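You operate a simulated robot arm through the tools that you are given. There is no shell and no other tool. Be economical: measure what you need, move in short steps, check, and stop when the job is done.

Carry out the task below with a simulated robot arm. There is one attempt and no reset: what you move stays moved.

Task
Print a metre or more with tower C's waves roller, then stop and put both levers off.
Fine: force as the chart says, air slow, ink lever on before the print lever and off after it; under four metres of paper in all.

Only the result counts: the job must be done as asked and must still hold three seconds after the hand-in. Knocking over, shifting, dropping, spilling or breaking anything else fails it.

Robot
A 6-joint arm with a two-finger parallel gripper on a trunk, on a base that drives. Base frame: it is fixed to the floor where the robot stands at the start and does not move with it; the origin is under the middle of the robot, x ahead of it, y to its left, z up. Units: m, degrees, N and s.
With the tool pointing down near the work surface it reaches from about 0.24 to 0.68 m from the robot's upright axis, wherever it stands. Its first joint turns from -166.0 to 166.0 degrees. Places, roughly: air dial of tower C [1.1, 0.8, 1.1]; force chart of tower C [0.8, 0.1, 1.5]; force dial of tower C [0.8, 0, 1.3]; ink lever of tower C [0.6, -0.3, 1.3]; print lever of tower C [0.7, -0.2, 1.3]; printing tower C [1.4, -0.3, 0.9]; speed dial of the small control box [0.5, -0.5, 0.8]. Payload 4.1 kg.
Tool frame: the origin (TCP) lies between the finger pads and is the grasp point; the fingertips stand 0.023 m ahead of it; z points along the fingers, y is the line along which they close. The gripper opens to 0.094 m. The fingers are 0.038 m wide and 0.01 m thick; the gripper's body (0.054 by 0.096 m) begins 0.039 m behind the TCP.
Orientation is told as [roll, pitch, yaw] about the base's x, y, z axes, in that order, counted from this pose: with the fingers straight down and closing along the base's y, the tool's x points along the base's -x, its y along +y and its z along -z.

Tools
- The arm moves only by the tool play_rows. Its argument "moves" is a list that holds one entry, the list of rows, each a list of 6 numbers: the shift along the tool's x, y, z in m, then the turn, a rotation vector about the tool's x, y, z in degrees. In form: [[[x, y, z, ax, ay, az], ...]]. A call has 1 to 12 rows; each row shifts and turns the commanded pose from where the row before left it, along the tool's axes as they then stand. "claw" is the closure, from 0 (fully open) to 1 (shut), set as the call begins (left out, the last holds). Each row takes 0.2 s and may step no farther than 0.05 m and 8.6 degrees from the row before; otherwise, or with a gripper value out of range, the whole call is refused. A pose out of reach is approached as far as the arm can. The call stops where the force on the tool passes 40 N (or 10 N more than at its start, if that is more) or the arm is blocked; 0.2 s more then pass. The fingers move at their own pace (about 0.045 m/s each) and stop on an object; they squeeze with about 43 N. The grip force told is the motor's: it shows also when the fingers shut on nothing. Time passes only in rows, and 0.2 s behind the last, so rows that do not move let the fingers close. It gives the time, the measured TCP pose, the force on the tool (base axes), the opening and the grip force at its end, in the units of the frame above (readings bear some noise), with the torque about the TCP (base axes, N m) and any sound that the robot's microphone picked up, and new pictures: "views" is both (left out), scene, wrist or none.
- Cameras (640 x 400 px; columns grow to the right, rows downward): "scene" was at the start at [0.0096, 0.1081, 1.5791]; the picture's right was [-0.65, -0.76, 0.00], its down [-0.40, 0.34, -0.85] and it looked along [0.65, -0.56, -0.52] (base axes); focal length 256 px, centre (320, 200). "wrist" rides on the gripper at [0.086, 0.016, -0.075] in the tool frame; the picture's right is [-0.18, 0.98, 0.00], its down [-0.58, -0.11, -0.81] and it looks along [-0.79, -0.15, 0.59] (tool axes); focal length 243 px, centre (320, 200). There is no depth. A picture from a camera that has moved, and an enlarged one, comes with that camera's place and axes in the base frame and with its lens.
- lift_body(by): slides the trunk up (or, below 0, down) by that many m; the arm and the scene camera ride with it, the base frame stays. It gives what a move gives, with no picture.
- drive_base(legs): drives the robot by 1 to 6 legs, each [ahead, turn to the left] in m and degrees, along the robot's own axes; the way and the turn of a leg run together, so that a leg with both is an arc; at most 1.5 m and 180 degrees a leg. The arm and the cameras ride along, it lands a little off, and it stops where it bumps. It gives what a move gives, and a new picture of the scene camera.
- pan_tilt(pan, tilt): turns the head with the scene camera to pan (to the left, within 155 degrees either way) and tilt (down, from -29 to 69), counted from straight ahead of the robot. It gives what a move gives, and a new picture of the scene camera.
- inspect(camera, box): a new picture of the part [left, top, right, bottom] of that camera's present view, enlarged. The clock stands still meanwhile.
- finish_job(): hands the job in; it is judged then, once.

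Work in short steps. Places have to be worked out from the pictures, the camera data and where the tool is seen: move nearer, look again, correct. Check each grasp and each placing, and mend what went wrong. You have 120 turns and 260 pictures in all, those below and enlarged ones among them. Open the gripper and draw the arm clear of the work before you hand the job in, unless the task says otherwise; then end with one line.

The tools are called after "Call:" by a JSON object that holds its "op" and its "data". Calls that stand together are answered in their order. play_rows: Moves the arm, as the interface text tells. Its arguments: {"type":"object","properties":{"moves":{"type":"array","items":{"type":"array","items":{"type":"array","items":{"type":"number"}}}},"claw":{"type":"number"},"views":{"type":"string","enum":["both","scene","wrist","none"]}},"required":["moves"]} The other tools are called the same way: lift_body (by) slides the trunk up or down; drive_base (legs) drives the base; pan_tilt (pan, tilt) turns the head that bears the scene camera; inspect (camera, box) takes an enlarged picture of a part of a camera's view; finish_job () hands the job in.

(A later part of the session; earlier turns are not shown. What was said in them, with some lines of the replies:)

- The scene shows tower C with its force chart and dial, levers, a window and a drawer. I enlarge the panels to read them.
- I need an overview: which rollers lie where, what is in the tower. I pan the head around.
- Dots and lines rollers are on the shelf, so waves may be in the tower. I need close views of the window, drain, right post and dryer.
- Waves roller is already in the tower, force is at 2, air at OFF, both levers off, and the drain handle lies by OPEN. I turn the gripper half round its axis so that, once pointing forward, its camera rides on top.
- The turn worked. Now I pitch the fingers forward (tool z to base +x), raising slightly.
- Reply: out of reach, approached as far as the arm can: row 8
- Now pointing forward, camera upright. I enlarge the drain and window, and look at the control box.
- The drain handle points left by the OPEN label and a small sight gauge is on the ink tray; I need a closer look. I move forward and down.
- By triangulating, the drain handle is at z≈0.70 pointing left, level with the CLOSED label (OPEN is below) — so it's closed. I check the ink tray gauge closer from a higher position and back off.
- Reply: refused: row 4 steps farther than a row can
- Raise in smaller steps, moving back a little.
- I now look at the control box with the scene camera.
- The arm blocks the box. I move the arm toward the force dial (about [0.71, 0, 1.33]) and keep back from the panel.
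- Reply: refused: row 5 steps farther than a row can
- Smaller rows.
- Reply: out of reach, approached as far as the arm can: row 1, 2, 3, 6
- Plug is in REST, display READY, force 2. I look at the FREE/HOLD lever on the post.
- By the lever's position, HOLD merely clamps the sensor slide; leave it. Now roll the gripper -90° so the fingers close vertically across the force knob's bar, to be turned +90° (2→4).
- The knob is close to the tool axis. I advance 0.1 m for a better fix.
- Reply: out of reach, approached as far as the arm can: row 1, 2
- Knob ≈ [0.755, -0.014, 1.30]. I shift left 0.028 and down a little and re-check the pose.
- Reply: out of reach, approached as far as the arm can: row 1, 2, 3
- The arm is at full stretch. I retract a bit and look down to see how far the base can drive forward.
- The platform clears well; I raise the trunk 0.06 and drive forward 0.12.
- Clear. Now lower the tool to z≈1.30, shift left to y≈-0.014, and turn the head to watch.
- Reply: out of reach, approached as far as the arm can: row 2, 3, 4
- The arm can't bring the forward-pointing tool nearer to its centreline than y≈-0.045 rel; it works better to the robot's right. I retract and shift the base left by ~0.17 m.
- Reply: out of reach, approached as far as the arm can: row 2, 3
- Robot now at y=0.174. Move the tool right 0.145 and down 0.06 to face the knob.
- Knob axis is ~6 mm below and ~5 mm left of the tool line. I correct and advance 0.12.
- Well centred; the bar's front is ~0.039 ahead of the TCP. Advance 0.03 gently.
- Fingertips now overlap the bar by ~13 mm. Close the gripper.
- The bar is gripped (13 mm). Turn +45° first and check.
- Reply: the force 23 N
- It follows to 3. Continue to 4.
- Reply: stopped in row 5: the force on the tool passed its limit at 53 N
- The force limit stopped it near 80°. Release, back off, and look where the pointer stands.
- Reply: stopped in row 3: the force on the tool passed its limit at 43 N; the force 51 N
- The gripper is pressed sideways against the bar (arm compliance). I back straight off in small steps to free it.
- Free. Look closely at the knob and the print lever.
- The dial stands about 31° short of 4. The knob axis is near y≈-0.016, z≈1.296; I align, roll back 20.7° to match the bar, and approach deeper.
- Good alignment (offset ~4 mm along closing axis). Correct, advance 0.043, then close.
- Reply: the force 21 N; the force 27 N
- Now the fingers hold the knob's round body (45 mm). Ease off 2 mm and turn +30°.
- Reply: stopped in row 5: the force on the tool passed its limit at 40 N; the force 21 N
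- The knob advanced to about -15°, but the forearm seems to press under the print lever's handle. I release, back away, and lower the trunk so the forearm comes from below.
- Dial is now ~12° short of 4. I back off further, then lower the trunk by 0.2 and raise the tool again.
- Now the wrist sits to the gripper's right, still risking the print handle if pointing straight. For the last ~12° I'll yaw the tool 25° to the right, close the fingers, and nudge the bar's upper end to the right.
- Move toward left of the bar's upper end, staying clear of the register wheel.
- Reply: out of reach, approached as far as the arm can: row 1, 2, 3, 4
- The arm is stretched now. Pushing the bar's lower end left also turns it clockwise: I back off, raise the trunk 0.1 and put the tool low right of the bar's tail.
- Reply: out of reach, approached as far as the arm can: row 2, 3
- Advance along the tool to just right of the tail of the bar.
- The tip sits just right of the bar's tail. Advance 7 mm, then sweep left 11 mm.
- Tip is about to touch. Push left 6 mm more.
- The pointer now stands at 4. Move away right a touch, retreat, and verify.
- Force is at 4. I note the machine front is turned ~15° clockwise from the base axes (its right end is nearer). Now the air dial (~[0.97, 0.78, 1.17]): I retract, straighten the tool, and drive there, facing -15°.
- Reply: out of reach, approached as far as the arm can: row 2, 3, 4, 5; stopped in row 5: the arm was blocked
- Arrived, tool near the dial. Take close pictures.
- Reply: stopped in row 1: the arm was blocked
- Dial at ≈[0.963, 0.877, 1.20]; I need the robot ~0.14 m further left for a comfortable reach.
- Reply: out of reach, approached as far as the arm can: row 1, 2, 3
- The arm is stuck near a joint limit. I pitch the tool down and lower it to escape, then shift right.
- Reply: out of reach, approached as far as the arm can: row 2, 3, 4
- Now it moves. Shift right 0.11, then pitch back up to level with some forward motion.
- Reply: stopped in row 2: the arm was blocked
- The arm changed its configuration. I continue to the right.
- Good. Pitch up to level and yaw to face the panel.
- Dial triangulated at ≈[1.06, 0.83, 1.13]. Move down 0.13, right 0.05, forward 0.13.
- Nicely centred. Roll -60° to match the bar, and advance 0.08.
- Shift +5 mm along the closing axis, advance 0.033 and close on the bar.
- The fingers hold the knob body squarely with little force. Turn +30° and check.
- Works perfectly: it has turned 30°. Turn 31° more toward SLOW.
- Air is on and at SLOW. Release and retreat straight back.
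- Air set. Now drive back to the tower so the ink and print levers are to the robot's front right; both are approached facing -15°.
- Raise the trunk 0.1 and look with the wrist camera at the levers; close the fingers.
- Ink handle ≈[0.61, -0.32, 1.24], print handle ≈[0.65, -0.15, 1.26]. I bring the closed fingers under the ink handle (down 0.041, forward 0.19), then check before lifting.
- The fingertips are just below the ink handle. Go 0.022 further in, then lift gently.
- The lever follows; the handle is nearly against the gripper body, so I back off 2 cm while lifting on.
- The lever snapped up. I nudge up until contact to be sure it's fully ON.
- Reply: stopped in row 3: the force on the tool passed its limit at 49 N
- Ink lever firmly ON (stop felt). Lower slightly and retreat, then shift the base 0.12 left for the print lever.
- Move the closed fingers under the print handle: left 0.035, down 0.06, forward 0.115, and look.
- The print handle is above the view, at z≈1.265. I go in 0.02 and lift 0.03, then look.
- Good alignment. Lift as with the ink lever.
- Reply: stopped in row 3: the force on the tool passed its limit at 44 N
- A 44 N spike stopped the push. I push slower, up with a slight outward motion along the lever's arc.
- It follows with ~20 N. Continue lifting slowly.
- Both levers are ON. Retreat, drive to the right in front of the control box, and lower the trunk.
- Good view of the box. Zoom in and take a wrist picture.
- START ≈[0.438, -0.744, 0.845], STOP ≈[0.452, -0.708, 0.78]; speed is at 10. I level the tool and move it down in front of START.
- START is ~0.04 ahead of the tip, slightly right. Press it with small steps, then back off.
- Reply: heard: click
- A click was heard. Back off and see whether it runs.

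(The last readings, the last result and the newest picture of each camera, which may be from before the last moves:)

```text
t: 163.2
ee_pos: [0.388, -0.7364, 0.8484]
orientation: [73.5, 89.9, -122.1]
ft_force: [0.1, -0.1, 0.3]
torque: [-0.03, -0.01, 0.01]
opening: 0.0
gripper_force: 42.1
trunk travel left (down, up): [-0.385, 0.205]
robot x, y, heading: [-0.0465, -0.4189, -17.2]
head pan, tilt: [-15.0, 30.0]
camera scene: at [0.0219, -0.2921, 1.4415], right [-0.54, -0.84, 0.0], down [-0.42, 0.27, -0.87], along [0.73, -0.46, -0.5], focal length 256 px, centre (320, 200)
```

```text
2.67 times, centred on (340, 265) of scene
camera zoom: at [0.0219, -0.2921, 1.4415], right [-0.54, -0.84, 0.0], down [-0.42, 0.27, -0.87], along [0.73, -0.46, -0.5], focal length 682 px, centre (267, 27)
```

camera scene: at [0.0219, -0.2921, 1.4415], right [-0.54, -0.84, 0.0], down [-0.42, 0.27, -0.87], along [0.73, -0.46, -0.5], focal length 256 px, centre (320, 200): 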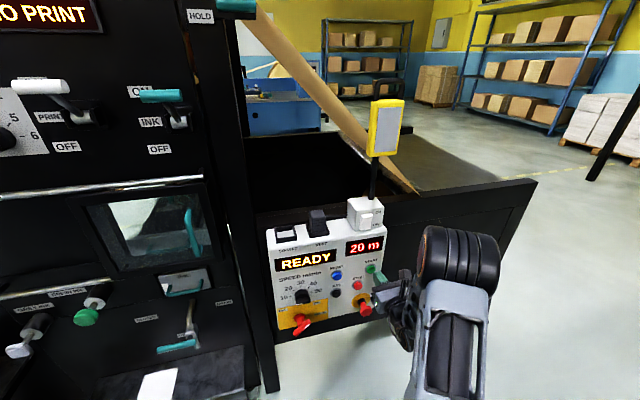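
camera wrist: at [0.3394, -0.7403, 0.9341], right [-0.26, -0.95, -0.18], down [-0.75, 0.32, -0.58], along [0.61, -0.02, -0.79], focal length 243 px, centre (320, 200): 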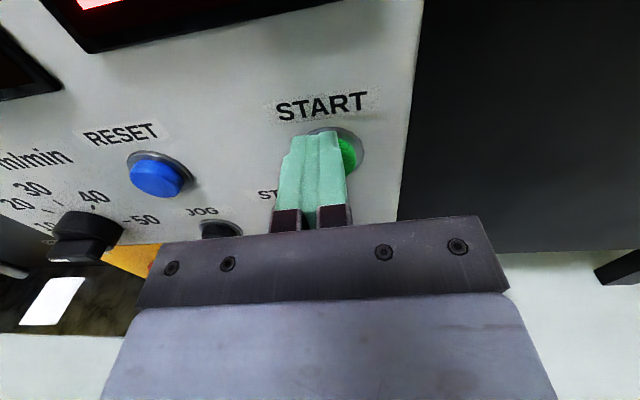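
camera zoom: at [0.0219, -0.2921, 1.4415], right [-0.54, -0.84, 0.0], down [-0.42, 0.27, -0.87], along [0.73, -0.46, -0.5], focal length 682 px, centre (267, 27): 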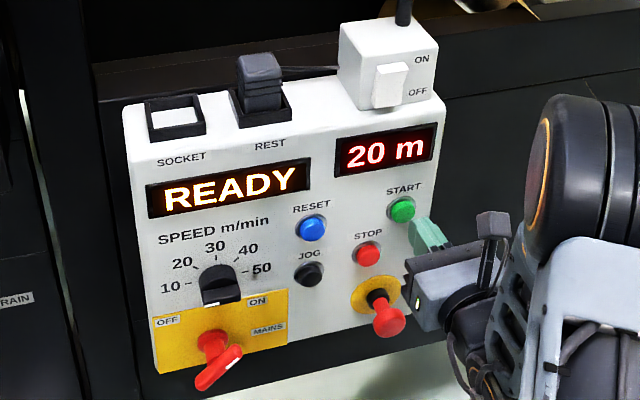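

Still READY. Perhaps the button needs a fuller press or holding; press deeper and hold.

Call:
{"op": "play_rows", "data": {"moves": [[[0, 0.004, 0.02, 0, 0, 0], [0, 0, 0.01, 0, 0, 0], [0, 0, 0.004, 0, 0, 0], [0, 0, 0.004, 0, 0, 0], [0, 0, 0.002, 0, 0, 0], [0, 0, 0, 0, 0, 0]]], "views": "scene"}}

Call:
{"op": "inspect", "data": {"camera": "scene", "box": [260, 190, 420, 340]}}

```text
t: 164.7
ee_pos: [0.4205, -0.7509, 0.848]
orientation: [-3.9, 89.9, 160.3]
ft_force: [-28.5, 8.9, 7.0]
torque: [-0.02, 0.08, -0.02]
opening: 0.0002
gripper_force: 41.8
trunk travel left (down, up): [-0.385, 0.205]
robot x, y, heading: [-0.0485, -0.4211, -17.9]
head pan, tilt: [-15.0, 30.0]
heard: click
stopped in row 6: the force on the tool passed its limit at 40 N (the readings are from after the stop); the commanded pose is now the measured one
camera scene: at [0.0182, -0.2908, 1.4418], right [-0.54, -0.84, 0.0], down [-0.42, 0.27, -0.87], along [0.73, -0.47, -0.5], focal length 256 px, centre (320, 200)
```

scene: 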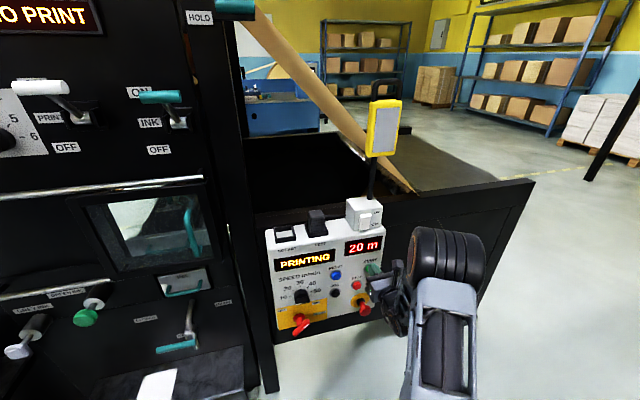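

```text
2.67 times, centred on (340, 265) of scene
camera zoom: at [0.0182, -0.2908, 1.4418], right [-0.54, -0.84, 0.0], down [-0.42, 0.27, -0.87], along [0.73, -0.47, -0.5], focal length 682 px, centre (267, 27)
```

zoom: 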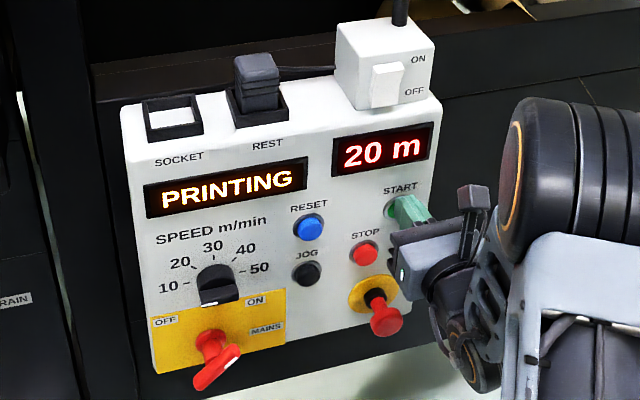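

PRINTING started at about t=164.5. Back off and move in front of STOP (left 0.042, down 0.062) while it runs.

Call:
{"op": "play_rows", "data": {"moves": [[[0, 0, -0.025, 0, 0, 0], [0, 0, -0.015, 0, 0, 0], [-0.03, -0.02, 0, 0, 0, 0], [-0.032, -0.022, 0, 0, 0, 0]]], "views": "both"}}

Call:
{"op": "inspect", "data": {"camera": "scene", "box": [260, 190, 420, 340]}}

```text
t: 165.7
ee_pos: [0.3943, -0.7015, 0.7857]
orientation: [17.6, 89.8, -178.2]
ft_force: [0.6, 0.1, 0.6]
torque: [-0.02, 0.03, -0.04]
opening: 0.0
gripper_force: 42.1
trunk travel left (down, up): [-0.385, 0.205]
robot x, y, heading: [-0.0503, -0.4224, -17.4]
head pan, tilt: [-15.0, 30.0]
camera scene: at [0.0217, -0.2921, 1.4416], right [-0.54, -0.84, 0.0], down [-0.42, 0.27, -0.87], along [0.73, -0.46, -0.5], focal length 256 px, centre (320, 200)
camera wrist: at [0.3184, -0.6964, 0.8723], right [-0.27, -0.95, -0.18], down [-0.75, 0.32, -0.58], along [0.61, -0.02, -0.79], focal length 243 px, centre (320, 200)
```

scene: 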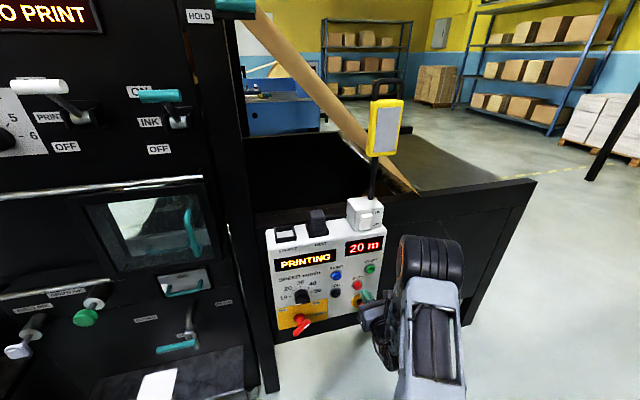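
wrist: 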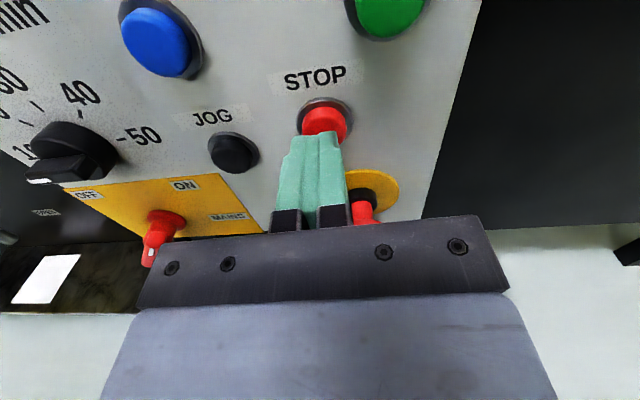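

```text
2.67 times, centred on (340, 265) of scene
camera zoom: at [0.0217, -0.2921, 1.4416], right [-0.54, -0.84, 0.0], down [-0.42, 0.27, -0.87], along [0.73, -0.46, -0.5], focal length 682 px, centre (267, 27)
```

zoom: 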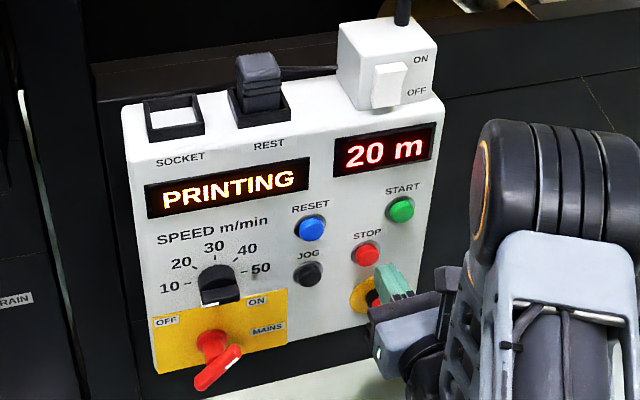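

The STOP tip is lined up. The tower display must be checked: zoom on it.

Call:
{"op": "inspect", "data": {"camera": "scene", "box": [0, 0, 260, 170]}}

```text
2.35 times, centred on (130, 85) of scene
camera zoom: at [0.0217, -0.2921, 1.4416], right [-0.54, -0.84, 0.0], down [-0.42, 0.27, -0.87], along [0.73, -0.46, -0.5], focal length 602 px, centre (767, 471)
```

zoom: 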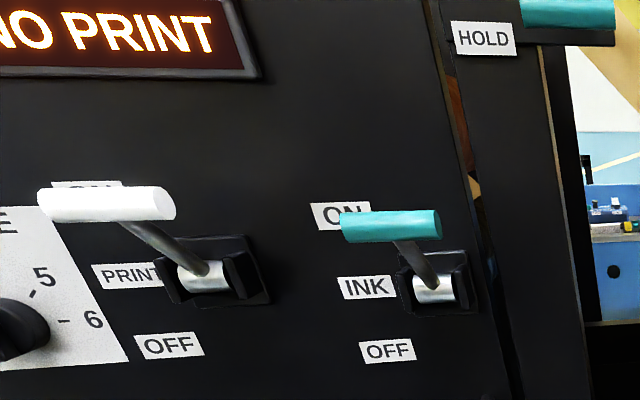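

It's only ~1 s in; I turn the head to see both displays and let a little time pass.

Call:
{"op": "pan_tilt", "data": {"pan": -6, "tilt": 22}}

```text
t: 166.4
ee_pos: [0.3949, -0.7011, 0.7864]
orientation: [8.4, 89.8, 172.7]
ft_force: [-0.2, 0.1, 0.0]
torque: [0.0, 0.01, -0.01]
opening: 0.0002
gripper_force: 42.5
trunk travel left (down, up): [-0.385, 0.205]
robot x, y, heading: [-0.0455, -0.4194, -17.5]
head pan, tilt: [-6.0, 22.0]
camera scene: at [0.0306, -0.2806, 1.4543], right [-0.4, -0.92, 0.0], down [-0.34, 0.15, -0.93], along [0.85, -0.37, -0.38], focal length 256 px, centre (320, 200)
```

scene: 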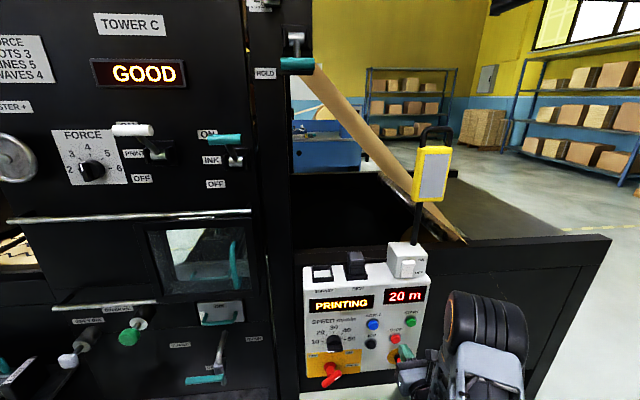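

The display reads GOOD. Let it run: hold still for a while and watch the counter.

Call:
{"op": "play_rows", "data": {"moves": [[[0.004, 0, 0, 0, 0, 0], [0, 0, 0, 0, 0, 0], [0, 0, 0, 0, 0, 0], [0, 0, 0, 0, 0, 0], [0, 0, 0, 0, 0, 0], [0, 0, 0, 0, 0, 0], [0, 0, 0, 0, 0, 0], [0, 0, 0, 0, 0, 0], [0, 0, 0, 0, 0, 0], [0, 0, 0, 0, 0, 0], [0, 0, 0, 0, 0, 0], [0, 0, 0, 0, 0, 0]]], "views": "scene"}}

Call:
{"op": "inspect", "data": {"camera": "scene", "box": [300, 240, 440, 390]}}

```text
t: 169.0
ee_pos: [0.3966, -0.699, 0.7903]
orientation: [8.6, 89.8, 172.9]
ft_force: [-0.7, 0.4, -0.2]
torque: [0.01, -0.01, 0.03]
opening: 0.0
gripper_force: 41.9
trunk travel left (down, up): [-0.385, 0.205]
robot x, y, heading: [-0.0486, -0.419, -17.4]
head pan, tilt: [-6.0, 22.0]
camera scene: at [0.0306, -0.2805, 1.4543], right [-0.4, -0.92, 0.0], down [-0.34, 0.15, -0.93], along [0.85, -0.37, -0.37], focal length 256 px, centre (320, 200)
```

scene: 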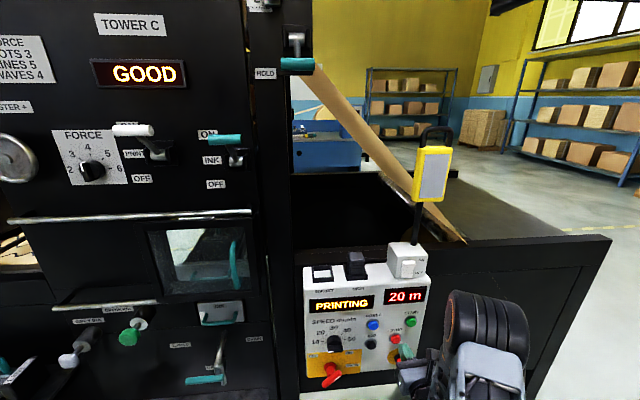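

```text
2.67 times, centred on (370, 315) of scene
camera zoom: at [0.0306, -0.2805, 1.4543], right [-0.4, -0.92, 0.0], down [-0.34, 0.15, -0.93], along [0.85, -0.37, -0.37], focal length 682 px, centre (187, -107)
```

zoom: 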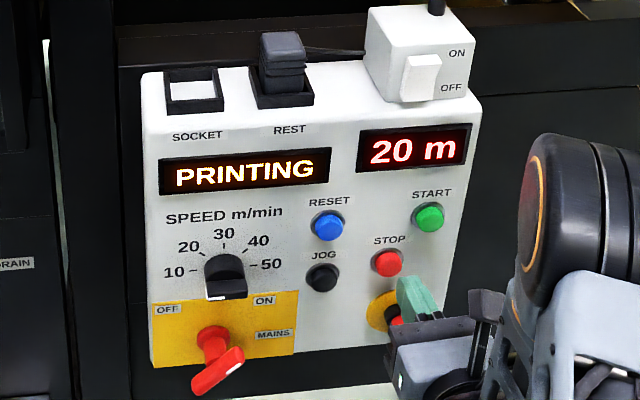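

Still GOOD. Wait another 2.6 s.

Call:
{"op": "play_rows", "data": {"moves": [[[0, 0, 0, 0, 0, 0], [0, 0, 0, 0, 0, 0], [0, 0, 0, 0, 0, 0], [0, 0, 0, 0, 0, 0], [0, 0, 0, 0, 0, 0], [0, 0, 0, 0, 0, 0], [0, 0, 0, 0, 0, 0], [0, 0, 0, 0, 0, 0], [0, 0, 0, 0, 0, 0], [0, 0, 0, 0, 0, 0], [0, 0, 0, 0, 0, 0], [0, 0, 0, 0, 0, 0]]], "views": "scene"}}

```text
t: 171.6
ee_pos: [0.3964, -0.7014, 0.7904]
orientation: [8.5, 89.6, 172.8]
ft_force: [-0.8, -0.3, 0.1]
torque: [0.04, -0.03, 0.0]
opening: 0.0
gripper_force: 42.8
trunk travel left (down, up): [-0.385, 0.205]
robot x, y, heading: [-0.0525, -0.4199, -17.7]
head pan, tilt: [-6.0, 22.0]
camera scene: at [0.0306, -0.2805, 1.4543], right [-0.4, -0.92, 0.0], down [-0.34, 0.15, -0.93], along [0.85, -0.37, -0.37], focal length 256 px, centre (320, 200)
```

scene: 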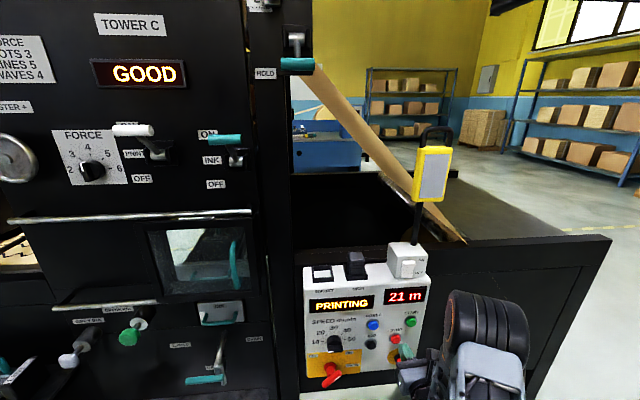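

Counter now 21 m, as expected at 10 m/min. Wait 2.6 s more for margin, then press STOP.

Call:
{"op": "play_rows", "data": {"moves": [[[0, 0, 0, 0, 0, 0], [0, 0, 0, 0, 0, 0], [0, 0, 0, 0, 0, 0], [0, 0, 0, 0, 0, 0], [0, 0, 0, 0, 0, 0], [0, 0, 0, 0, 0, 0], [0, 0, 0, 0, 0, 0], [0, 0, 0, 0, 0, 0], [0, 0, 0, 0, 0, 0], [0, 0, 0, 0, 0, 0], [0, 0, 0, 0, 0, 0], [0, 0, 0, 0, 0, 0]]], "views": "none"}}

Call:
{"op": "play_rows", "data": {"moves": [[[0, 0, 0.012, 0, 0, 0], [0, 0, 0.008, 0, 0, 0], [0, 0, 0.004, 0, 0, 0], [0, 0, 0.004, 0, 0, 0], [0, 0, 0.003, 0, 0, 0]]], "views": "scene"}}

```text
t: 174.2
ee_pos: [0.396, -0.7017, 0.7899]
orientation: [8.6, 89.7, 172.8]
ft_force: [-0.4, -0.3, -0.9]
torque: [-0.02, -0.01, -0.03]
opening: 0.0001
gripper_force: 42.8
trunk travel left (down, up): [-0.385, 0.205]
robot x, y, heading: [-0.0494, -0.4203, -17.4]
head pan, tilt: [-6.0, 22.0]
```

```text
t: 175.4
ee_pos: [0.4268, -0.7094, 0.7885]
orientation: [5.4, 89.8, 169.6]
ft_force: [-0.1, 0.7, -1.6]
torque: [-0.02, 0.0, -0.01]
opening: 0.0
gripper_force: 42.9
trunk travel left (down, up): [-0.385, 0.205]
robot x, y, heading: [-0.0523, -0.4213, -17.7]
head pan, tilt: [-6.0, 22.0]
camera scene: at [0.0305, -0.2805, 1.4543], right [-0.4, -0.92, 0.0], down [-0.34, 0.15, -0.93], along [0.85, -0.37, -0.37], focal length 256 px, centre (320, 200)
```

scene: 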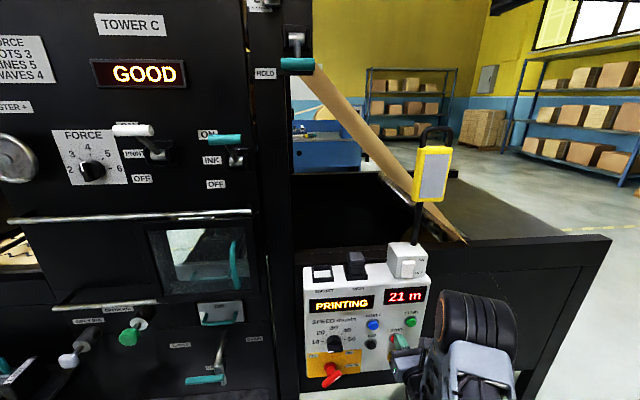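

Not pressed fully yet; push a few millimetres more.

Call:
{"op": "play_rows", "data": {"moves": [[[0, 0, 0.005, 0, 0, 0], [0, 0, 0.005, 0, 0, 0], [0, 0, 0.004, 0, 0, 0]]], "views": "both"}}

```text
t: 176.3
ee_pos: [0.4336, -0.7104, 0.7897]
orientation: [-14.4, 89.5, 149.7]
ft_force: [-26.8, 9.8, 10.5]
torque: [0.06, 0.09, -0.02]
opening: 0.0
gripper_force: 42.0
trunk travel left (down, up): [-0.385, 0.205]
robot x, y, heading: [-0.0527, -0.421, -17.5]
head pan, tilt: [-6.0, 22.0]
heard: click
stopped in row 3: the force on the tool passed its limit at 41 N (the readings are from after the stop); the commanded pose is now the measured one
camera scene: at [0.0258, -0.2786, 1.4546], right [-0.4, -0.92, 0.0], down [-0.34, 0.15, -0.93], along [0.85, -0.37, -0.37], focal length 256 px, centre (320, 200)
camera wrist: at [0.3563, -0.7064, 0.8755], right [-0.27, -0.94, -0.19], down [-0.75, 0.33, -0.58], along [0.6, -0.02, -0.8], focal length 243 px, centre (320, 200)
```

scene: 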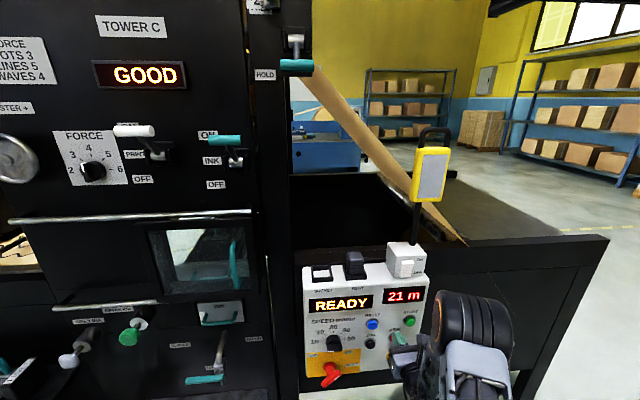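
wrist: 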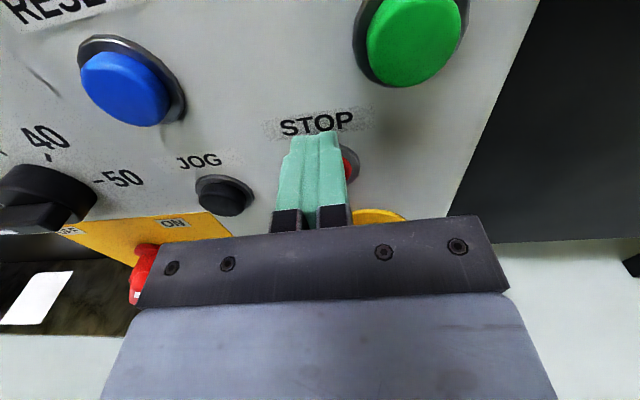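

Stopped: READY, 21 m, GOOD. Back off, raise the arm to its former travel pose and trunk up, then drive back to the print lever.

Call:
{"op": "play_rows", "data": {"moves": [[[0, 0, -0.04, 0, 0, 0], [0, 0, -0.04, 0, 0, 0], [0.04, 0.005, -0.02, 0, 0, 0], [0.045, 0, 0, 0, 0, 0], [0.045, 0, 0, 0, 0, 0], [0.045, 0, 0, 0, 0, 0], [0.045, 0, 0, 0, 0, 0], [0.045, 0, 0, 0, 0, 0]]], "views": "none"}}

Call:
{"op": "lift_body", "data": {"by": 0.2}}

Call:
{"op": "drive_base", "data": {"legs": [[0, -87.4], [-0.63, 0], [0, 88.6]]}}

Call:
{"op": "pan_tilt", "data": {"pan": -20, "tilt": 20}}

```text
t: 178.1
ee_pos: [0.3401, -0.6913, 1.0528]
orientation: [-6.7, 89.4, 157.5]
ft_force: [-0.5, -0.1, 0.1]
torque: [-0.05, -0.04, 0.02]
opening: 0.0
gripper_force: 42.3
trunk travel left (down, up): [-0.385, 0.205]
robot x, y, heading: [-0.0493, -0.42, -17.6]
head pan, tilt: [-6.0, 22.0]
```

```text
t: 180.2
ee_pos: [0.3407, -0.6905, 1.2524]
orientation: [-5.7, 89.6, 158.4]
ft_force: [-0.1, 0.1, 0.5]
torque: [0.03, -0.04, 0.02]
opening: 0.0
gripper_force: 42.4
trunk travel left (down, up): [-0.585, 0.005]
robot x, y, heading: [-0.052, -0.418, -17.7]
head pan, tilt: [-6.0, 22.0]
```

```text
t: 191.3
ee_pos: [0.5134, -0.0825, 1.2518]
orientation: [-5.6, 89.5, 159.6]
ft_force: [0.0, 0.2, 0.0]
torque: [-0.01, 0.0, 0.0]
opening: 0.0002
gripper_force: 42.1
trunk travel left (down, up): [-0.585, 0.005]
robot x, y, heading: [0.1195, 0.1798, -16.8]
head pan, tilt: [-6.0, 22.0]
camera scene: at [0.197, 0.3228, 1.6543], right [-0.38, -0.92, 0.0], down [-0.35, 0.14, -0.93], along [0.86, -0.36, -0.37], focal length 256 px, centre (320, 200)
```

scene: 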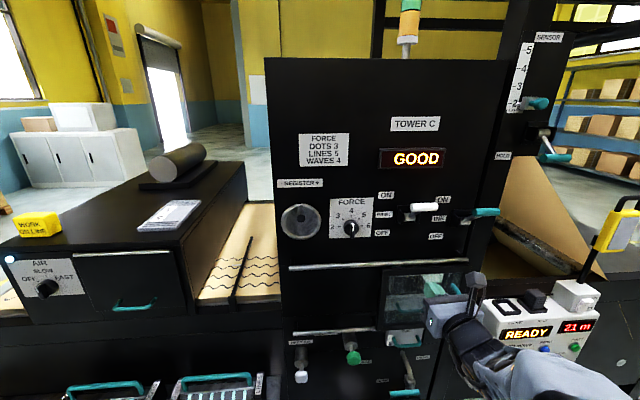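

```text
t: 192.1
ee_pos: [0.5142, -0.084, 1.2513]
orientation: [-5.3, 89.5, 159.9]
ft_force: [0.2, -1.1, 0.1]
torque: [0.01, 0.02, 0.0]
opening: 0.0001
gripper_force: 42.7
trunk travel left (down, up): [-0.585, 0.005]
robot x, y, heading: [0.1198, 0.1835, -16.4]
head pan, tilt: [-20.0, 20.0]
camera scene: at [0.1861, 0.3029, 1.6575], right [-0.6, -0.8, 0.0], down [-0.27, 0.2, -0.94], along [0.76, -0.56, -0.34], focal length 256 px, centre (320, 200)
```

scene: 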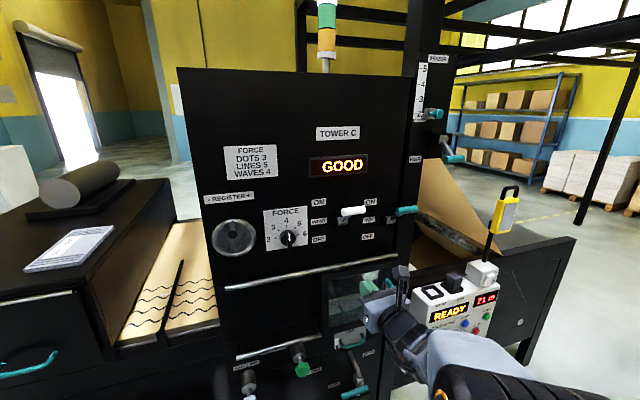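

The waves print is visible on the paper. The print handle is up at z≈1.405. Raise the tool to 1.45 and look.

Call:
{"op": "play_rows", "data": {"moves": [[[0.04, 0.005, 0, 0, 0, 0], [0.04, 0.005, 0, 0, 0, 0], [0.04, 0.005, 0, 0, 0, 0], [0.04, 0.005, 0, 0, 0, 0], [0.045, 0, 0, 0, 0, 0]]], "views": "both"}}

```text
t: 193.2
ee_pos: [0.5118, -0.1036, 1.4564]
orientation: [-6.5, 89.5, 158.7]
ft_force: [0.9, 0.3, 0.1]
torque: [-0.02, 0.0, -0.06]
opening: 0.0
gripper_force: 42.3
trunk travel left (down, up): [-0.585, 0.005]
robot x, y, heading: [0.1192, 0.1816, -16.5]
head pan, tilt: [-20.0, 20.0]
camera scene: at [0.1859, 0.3029, 1.6575], right [-0.6, -0.8, 0.0], down [-0.27, 0.2, -0.94], along [0.75, -0.56, -0.34], focal length 256 px, centre (320, 200)
camera wrist: at [0.4347, -0.1005, 1.5429], right [-0.25, -0.95, -0.19], down [-0.76, 0.31, -0.57], along [0.6, -0.01, -0.8], focal length 243 px, centre (320, 200)
```

scene: 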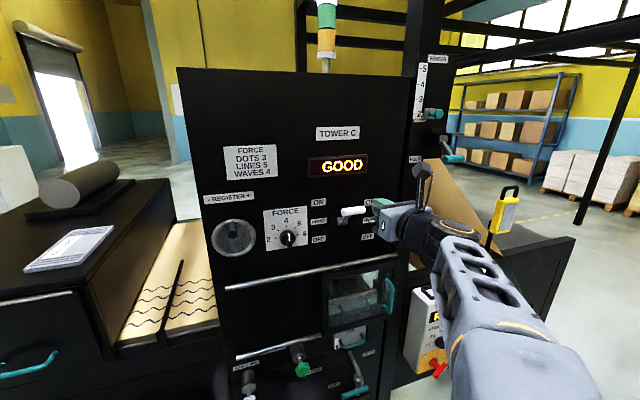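
wrist: 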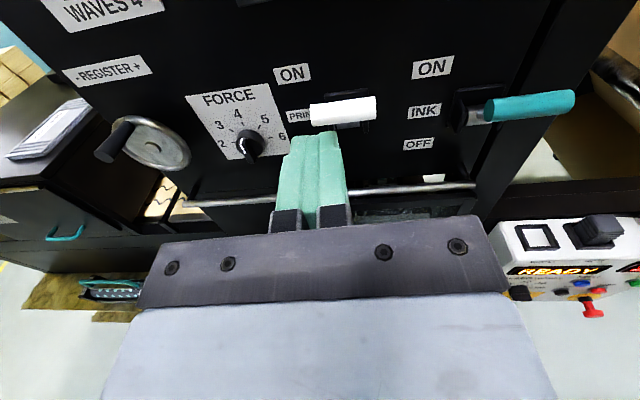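

Handle at ≈[0.633, -0.15, 1.403]. Move forward above it, then press down slowly.

Call:
{"op": "play_rows", "data": {"moves": [[[0, 0.006, 0.04, 0, 0, 0], [0, 0.006, 0.04, 0, 0, 0], [0, 0, 0.03, 0, 0, 0], [0, 0, 0.021, 0, 0, 0]]], "views": "both"}}

Call:
{"op": "inspect", "data": {"camera": "scene", "box": [260, 130, 440, 260]}}

```text
t: 194.2
ee_pos: [0.6351, -0.1471, 1.4534]
orientation: [-6.9, 89.5, 158.3]
ft_force: [0.1, -0.3, 0.3]
torque: [-0.01, -0.01, -0.05]
opening: 0.0
gripper_force: 42.3
trunk travel left (down, up): [-0.585, 0.005]
robot x, y, heading: [0.1197, 0.18, -16.8]
head pan, tilt: [-20.0, 20.0]
camera scene: at [0.1865, 0.3026, 1.6575], right [-0.6, -0.8, 0.0], down [-0.28, 0.2, -0.94], along [0.75, -0.56, -0.34], focal length 256 px, centre (320, 200)
camera wrist: at [0.5587, -0.144, 1.5399], right [-0.25, -0.95, -0.19], down [-0.76, 0.31, -0.57], along [0.6, -0.01, -0.8], focal length 243 px, centre (320, 200)
```

scene: 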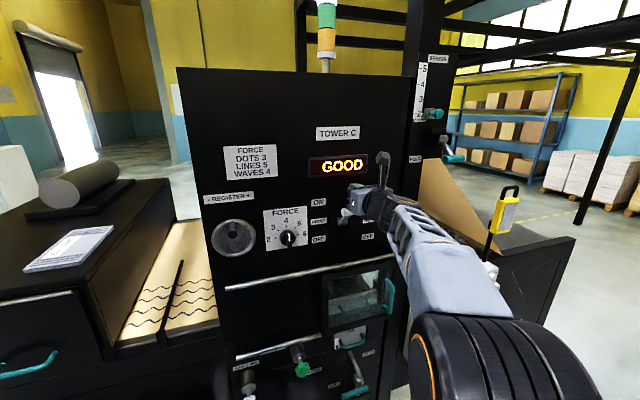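
wrist: 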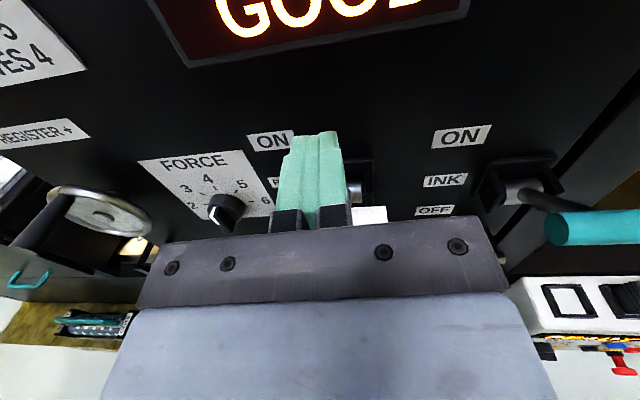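

```text
3.08 times, centred on (350, 195) of scene
camera zoom: at [0.1865, 0.3026, 1.6575], right [-0.6, -0.8, 0.0], down [-0.28, 0.2, -0.94], along [0.75, -0.56, -0.34], focal length 787 px, centre (228, 215)
```

zoom: 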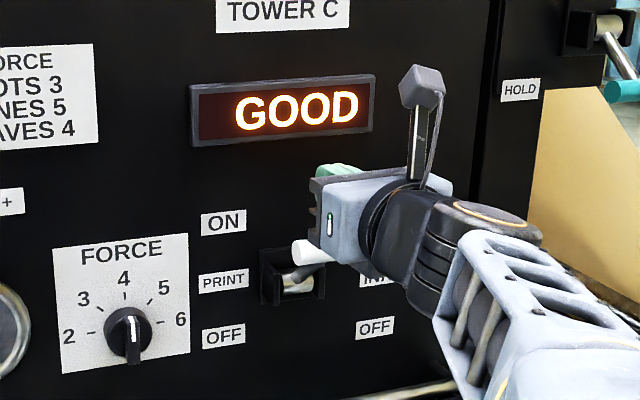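

The fingers are above the handle. Press down slowly with slight outward motion.

Call:
{"op": "play_rows", "data": {"moves": [[[-0.008, 0, 0, 0, 0, 0], [-0.006, 0, 0, 0, 0, 0], [-0.006, 0, -0.002, 0, 0, 0], [-0.005, 0, -0.002, 0, 0, 0], [-0.005, 0, -0.003, 0, 0, 0], [-0.005, 0, -0.003, 0, 0, 0], [-0.005, 0, -0.003, 0, 0, 0], [-0.005, 0, -0.002, 0, 0, 0], [-0.005, 0, -0.002, 0, 0, 0]]], "views": "both"}}

Call:
{"op": "inspect", "data": {"camera": "scene", "box": [260, 130, 440, 260]}}

```text
t: 196.2
ee_pos: [0.616, -0.1413, 1.4067]
orientation: [-1.6, 89.7, 163.7]
ft_force: [-3.4, 0.8, 11.4]
torque: [-0.03, -0.15, 0.0]
opening: 0.0001
gripper_force: 42.4
trunk travel left (down, up): [-0.585, 0.005]
robot x, y, heading: [0.1198, 0.1783, -16.5]
head pan, tilt: [-20.0, 20.0]
camera scene: at [0.1843, 0.3037, 1.6576], right [-0.6, -0.8, 0.0], down [-0.27, 0.2, -0.94], along [0.76, -0.56, -0.34], focal length 256 px, centre (320, 200)
camera wrist: at [0.5386, -0.1393, 1.4937], right [-0.25, -0.95, -0.18], down [-0.76, 0.31, -0.58], along [0.6, -0.01, -0.8], focal length 243 px, centre (320, 200)
```

scene: 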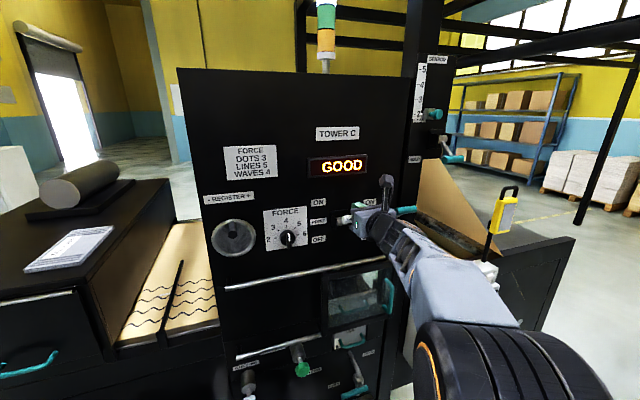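
wrist: 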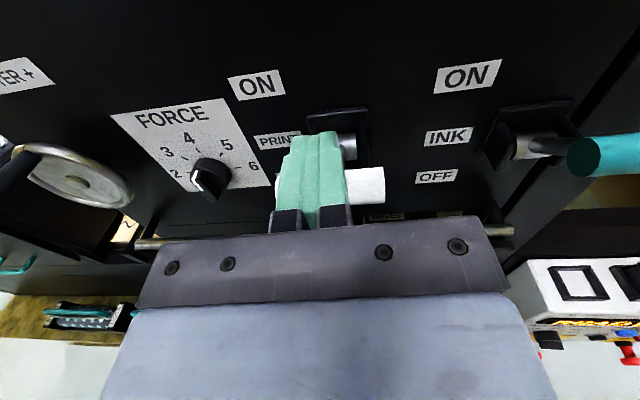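

```text
3.08 times, centred on (350, 195) of scene
camera zoom: at [0.1843, 0.3037, 1.6576], right [-0.6, -0.8, 0.0], down [-0.27, 0.2, -0.94], along [0.76, -0.56, -0.34], focal length 787 px, centre (228, 215)
```

zoom: 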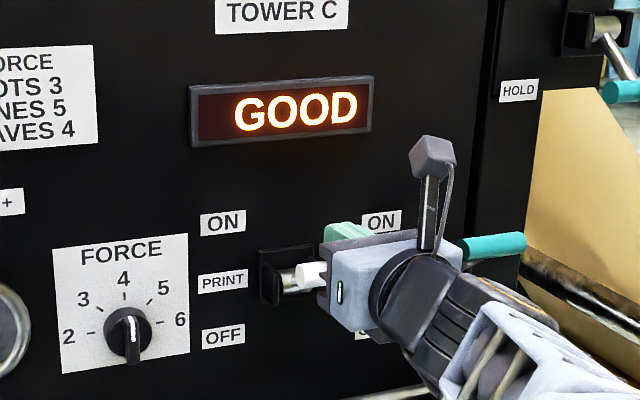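

Going down well (~11 N). Continue pressing down.

Call:
{"op": "play_rows", "data": {"moves": [[[-0.006, 0, -0.001, 0, 0, 0], [-0.006, 0, 0, 0, 0, 0], [-0.006, 0, 0, 0, 0, 0], [-0.006, 0, 0, 0, 0, 0], [-0.006, 0, 0, 0, 0, 0], [-0.006, 0, 0, 0, 0, 0], [-0.006, 0, 0, 0, 0, 0], [-0.006, 0, 0, 0, 0, 0], [-0.006, 0, 0, 0, 0, 0]]], "views": "wrist"}}

Call:
{"op": "inspect", "data": {"camera": "scene", "box": [260, 130, 440, 260]}}

```text
t: 198.2
ee_pos: [0.6182, -0.1422, 1.3504]
orientation: [-6.6, 89.4, 158.6]
ft_force: [-0.1, 0.0, 0.3]
torque: [0.04, -0.02, 0.01]
opening: 0.0
gripper_force: 42.5
trunk travel left (down, up): [-0.585, 0.005]
robot x, y, heading: [0.119, 0.1812, -16.9]
head pan, tilt: [-20.0, 20.0]
camera wrist: at [0.5406, -0.1398, 1.4376], right [-0.25, -0.95, -0.19], down [-0.76, 0.31, -0.57], along [0.6, 0.0, -0.8], focal length 243 px, centre (320, 200)
```

wrist: 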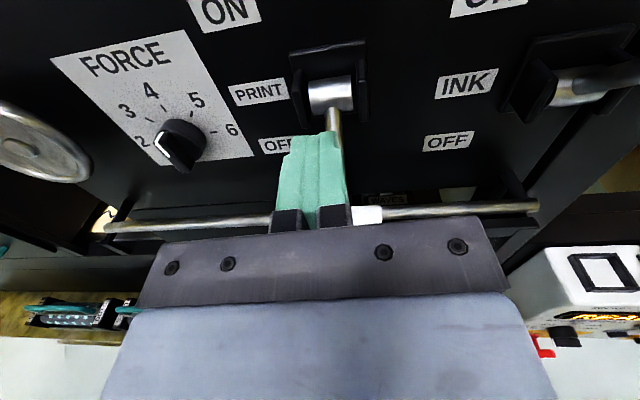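

```text
3.08 times, centred on (350, 195) of scene
camera zoom: at [0.1862, 0.3027, 1.6575], right [-0.6, -0.8, 0.0], down [-0.27, 0.2, -0.94], along [0.75, -0.56, -0.34], focal length 787 px, centre (228, 215)
```

zoom: 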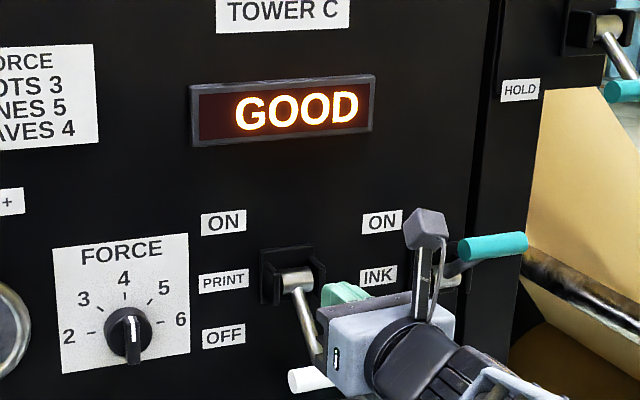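

Print lever is OFF. Now the ink lever: back off, rise to 1.455 and shift right 0.175.

Call:
{"op": "play_rows", "data": {"moves": [[[0.005, 0, -0.04, 0, 0, 0], [0.01, 0, -0.04, 0, 0, 0], [0.01, 0, -0.03, 0, 0, 0], [0.03, 0.035, 0, 0, 0, 0], [0.03, 0.035, 0, 0, 0, 0], [0.025, 0.035, 0, 0, 0, 0], [0, 0.035, 0, 0, 0, 0], [0, 0.035, 0, 0, 0, 0]]], "views": "both"}}

```text
t: 200.1
ee_pos: [0.4661, -0.2858, 1.4639]
orientation: [-11.4, 89.4, 153.7]
ft_force: [0.1, 0.2, 0.3]
torque: [-0.02, 0.0, 0.03]
opening: 0.0
gripper_force: 42.8
trunk travel left (down, up): [-0.585, 0.005]
robot x, y, heading: [0.1205, 0.1814, -16.7]
head pan, tilt: [-20.0, 20.0]
camera scene: at [0.186, 0.3018, 1.6576], right [-0.6, -0.8, 0.0], down [-0.27, 0.2, -0.94], along [0.75, -0.56, -0.34], focal length 256 px, centre (320, 200)
camera wrist: at [0.3894, -0.2826, 1.5497], right [-0.25, -0.95, -0.19], down [-0.76, 0.31, -0.57], along [0.6, 0.0, -0.8], focal length 243 px, centre (320, 200)
```

scene: 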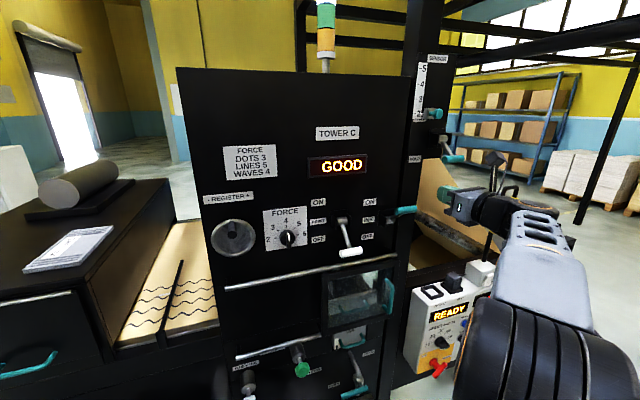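
wrist: 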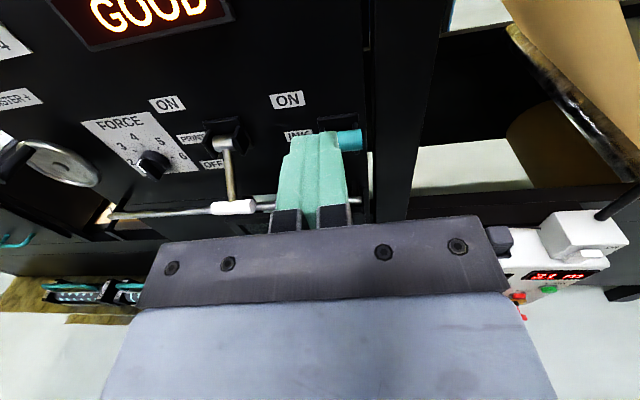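

Fingers are aligned with the ink handle. Go forward 0.125 above it.

Call:
{"op": "play_rows", "data": {"moves": [[[0, 0, 0.04, 0, 0, 0], [0, 0, 0.04, 0, 0, 0], [0, 0, 0.03, 0, 0, 0], [0, 0, 0.015, 0, 0, 0]]], "views": "both"}}

Call:
{"op": "inspect", "data": {"camera": "scene", "box": [300, 130, 480, 260]}}

```text
t: 201.1
ee_pos: [0.5893, -0.3167, 1.4618]
orientation: [-6.3, 89.5, 158.8]
ft_force: [-0.1, -0.9, -0.2]
torque: [0.0, 0.02, 0.0]
opening: 0.0
gripper_force: 42.1
trunk travel left (down, up): [-0.585, 0.005]
robot x, y, heading: [0.1199, 0.1805, -16.5]
head pan, tilt: [-20.0, 20.0]
camera scene: at [0.1864, 0.3025, 1.6576], right [-0.6, -0.8, 0.0], down [-0.27, 0.2, -0.94], along [0.75, -0.56, -0.34], focal length 256 px, centre (320, 200)
camera wrist: at [0.5117, -0.3135, 1.5478], right [-0.25, -0.95, -0.19], down [-0.76, 0.31, -0.57], along [0.6, -0.01, -0.8], focal length 243 px, centre (320, 200)
```

scene: 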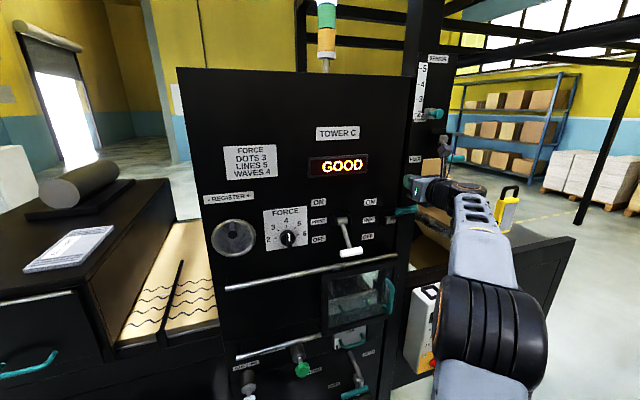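
wrist: 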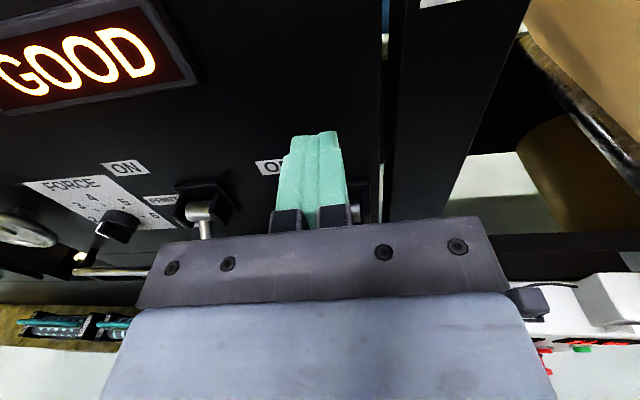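

```text
3.08 times, centred on (390, 195) of scene
camera zoom: at [0.1864, 0.3025, 1.6576], right [-0.6, -0.8, 0.0], down [-0.27, 0.2, -0.94], along [0.75, -0.56, -0.34], focal length 787 px, centre (105, 215)
```

zoom: 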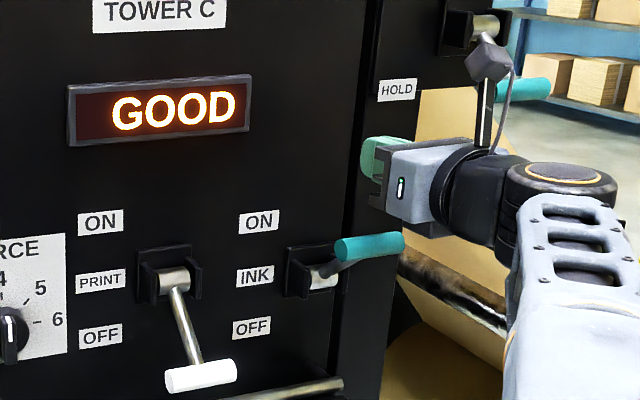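

Positioned above the ink handle. Press down.

Call:
{"op": "play_rows", "data": {"moves": [[[-0.01, 0, 0, 0, 0, 0], [-0.008, 0, 0, 0, 0, 0], [-0.006, 0, 0, 0, 0, 0], [-0.006, 0, -0.002, 0, 0, 0], [-0.005, 0, -0.002, 0, 0, 0], [-0.005, 0, -0.003, 0, 0, 0], [-0.005, 0, -0.003, 0, 0, 0], [-0.005, 0, -0.003, 0, 0, 0], [-0.005, 0, -0.002, 0, 0, 0], [-0.005, 0, -0.002, 0, 0, 0]]], "views": "wrist"}}

Call:
{"op": "inspect", "data": {"camera": "scene", "box": [300, 130, 480, 260]}}

```text
t: 203.2
ee_pos: [0.5693, -0.3108, 1.4041]
orientation: [8.0, 89.7, 173.1]
ft_force: [2.1, -0.3, 7.5]
torque: [-0.07, -0.23, -0.07]
opening: 0.0
gripper_force: 42.3
trunk travel left (down, up): [-0.585, 0.005]
robot x, y, heading: [0.1185, 0.1783, -16.7]
head pan, tilt: [-20.0, 20.0]
camera wrist: at [0.4923, -0.3075, 1.4908], right [-0.25, -0.95, -0.18], down [-0.76, 0.31, -0.58], along [0.61, -0.01, -0.8], focal length 243 px, centre (320, 200)
```

wrist: 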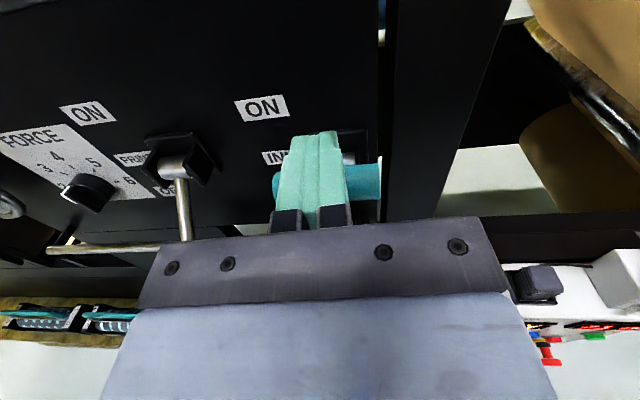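

```text
3.08 times, centred on (390, 195) of scene
camera zoom: at [0.1856, 0.3033, 1.6577], right [-0.6, -0.8, 0.0], down [-0.27, 0.2, -0.94], along [0.75, -0.56, -0.34], focal length 787 px, centre (105, 215)
```

zoom: 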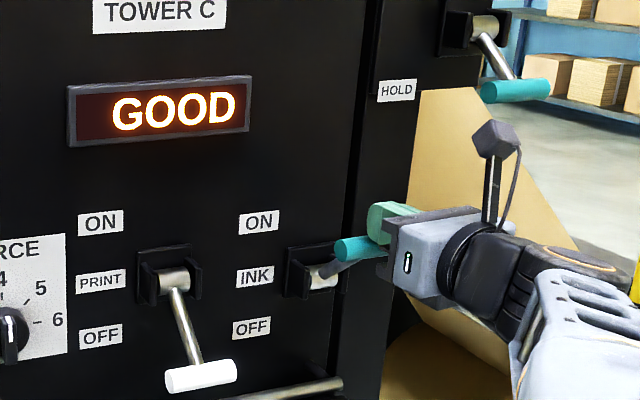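

Contact made, going down. Continue to OFF.

Call:
{"op": "play_rows", "data": {"moves": [[[-0.006, 0, -0.001, 0, 0, 0], [-0.006, 0, 0, 0, 0, 0], [-0.006, 0, 0, 0, 0, 0], [-0.006, 0, 0, 0, 0, 0], [-0.006, 0, 0, 0, 0, 0], [-0.006, 0, 0, 0, 0, 0], [-0.006, 0, 0, 0, 0, 0], [-0.006, 0, 0, 0, 0, 0], [-0.006, 0, 0, 0, 0, 0], [-0.006, 0, 0, 0, 0, 0]]], "views": "none"}}

Call:
{"op": "inspect", "data": {"camera": "scene", "box": [300, 130, 480, 260]}}

```text
t: 205.4
ee_pos: [0.5696, -0.3107, 1.3414]
orientation: [-15.6, 89.3, 149.7]
ft_force: [0.3, 0.2, 0.0]
torque: [-0.03, -0.02, -0.03]
opening: 0.0
gripper_force: 42.4
trunk travel left (down, up): [-0.585, 0.005]
robot x, y, heading: [0.119, 0.1794, -16.5]
head pan, tilt: [-20.0, 20.0]
```

```text
3.08 times, centred on (390, 195) of scene
camera zoom: at [0.1857, 0.303, 1.6574], right [-0.59, -0.8, 0.0], down [-0.27, 0.2, -0.94], along [0.76, -0.56, -0.34], focal length 787 px, centre (105, 215)
```

zoom: 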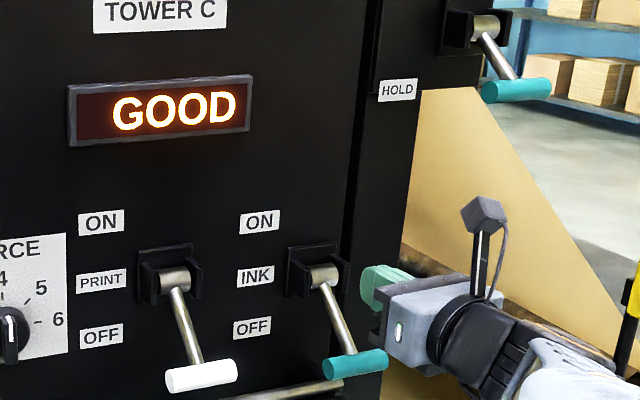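

Both levers are OFF. Retreat the arm straight back, open the gripper and check everything once more.

Call:
{"op": "play_rows", "data": {"moves": [[[0.005, 0, -0.04, 0, 0, 0], [0, 0, -0.04, 0, 0, 0], [0, 0, -0.04, 0, 0, 0], [0, 0, 0, 0, 0, 0], [0, 0, 0, 0, 0, 0]]], "claw": 0, "views": "scene"}}

Call:
{"op": "inspect", "data": {"camera": "scene", "box": [200, 110, 520, 380]}}

```text
t: 206.7
ee_pos: [0.4532, -0.2805, 1.3481]
orientation: [-6.0, 89.4, 159.2]
ft_force: [-1.2, -0.4, -0.3]
torque: [0.05, 0.0, 0.0]
opening: 0.0937
gripper_force: 0.0
trunk travel left (down, up): [-0.585, 0.005]
robot x, y, heading: [0.1186, 0.1821, -16.6]
head pan, tilt: [-20.0, 20.0]
camera scene: at [0.1862, 0.3027, 1.6576], right [-0.6, -0.8, 0.0], down [-0.27, 0.2, -0.94], along [0.75, -0.56, -0.34], focal length 256 px, centre (320, 200)
```

scene: 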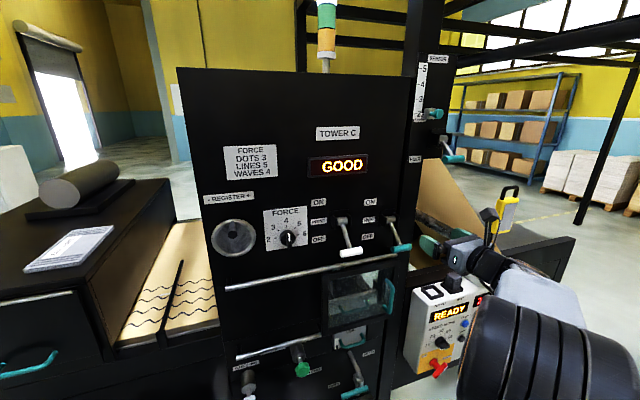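

```text
1.48 times, centred on (360, 245) of scene
camera zoom: at [0.1862, 0.3027, 1.6576], right [-0.6, -0.8, 0.0], down [-0.27, 0.2, -0.94], along [0.75, -0.56, -0.34], focal length 379 px, centre (261, 133)
```

zoom: 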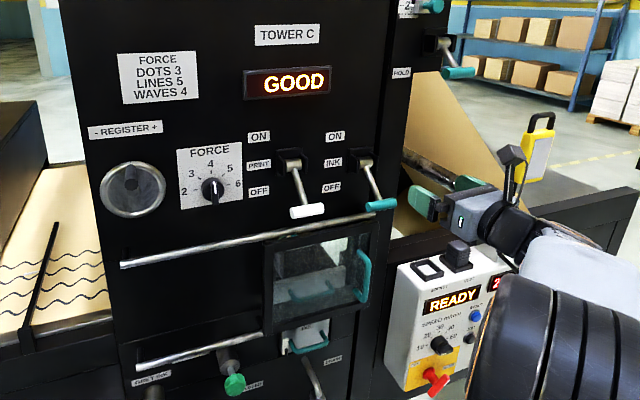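

The machine has stopped (READY) with the print GOOD. Both levers are off, force is at 4 and air at SLOW, and the arm is clear, so I hand in.

Call:
{"op": "finish_job", "data": {}}

```text
The job is handed in.
```

The tower C waves print is done and handed in: by my estimate about 1.9 m of paper went through at 10 m/min (the counter went from 20 to 21 m), and the display read GOOD. Force was at 4 and air on slow, the ink lever went on before the print lever and off after it, the machine is stopped, and both levers are off.
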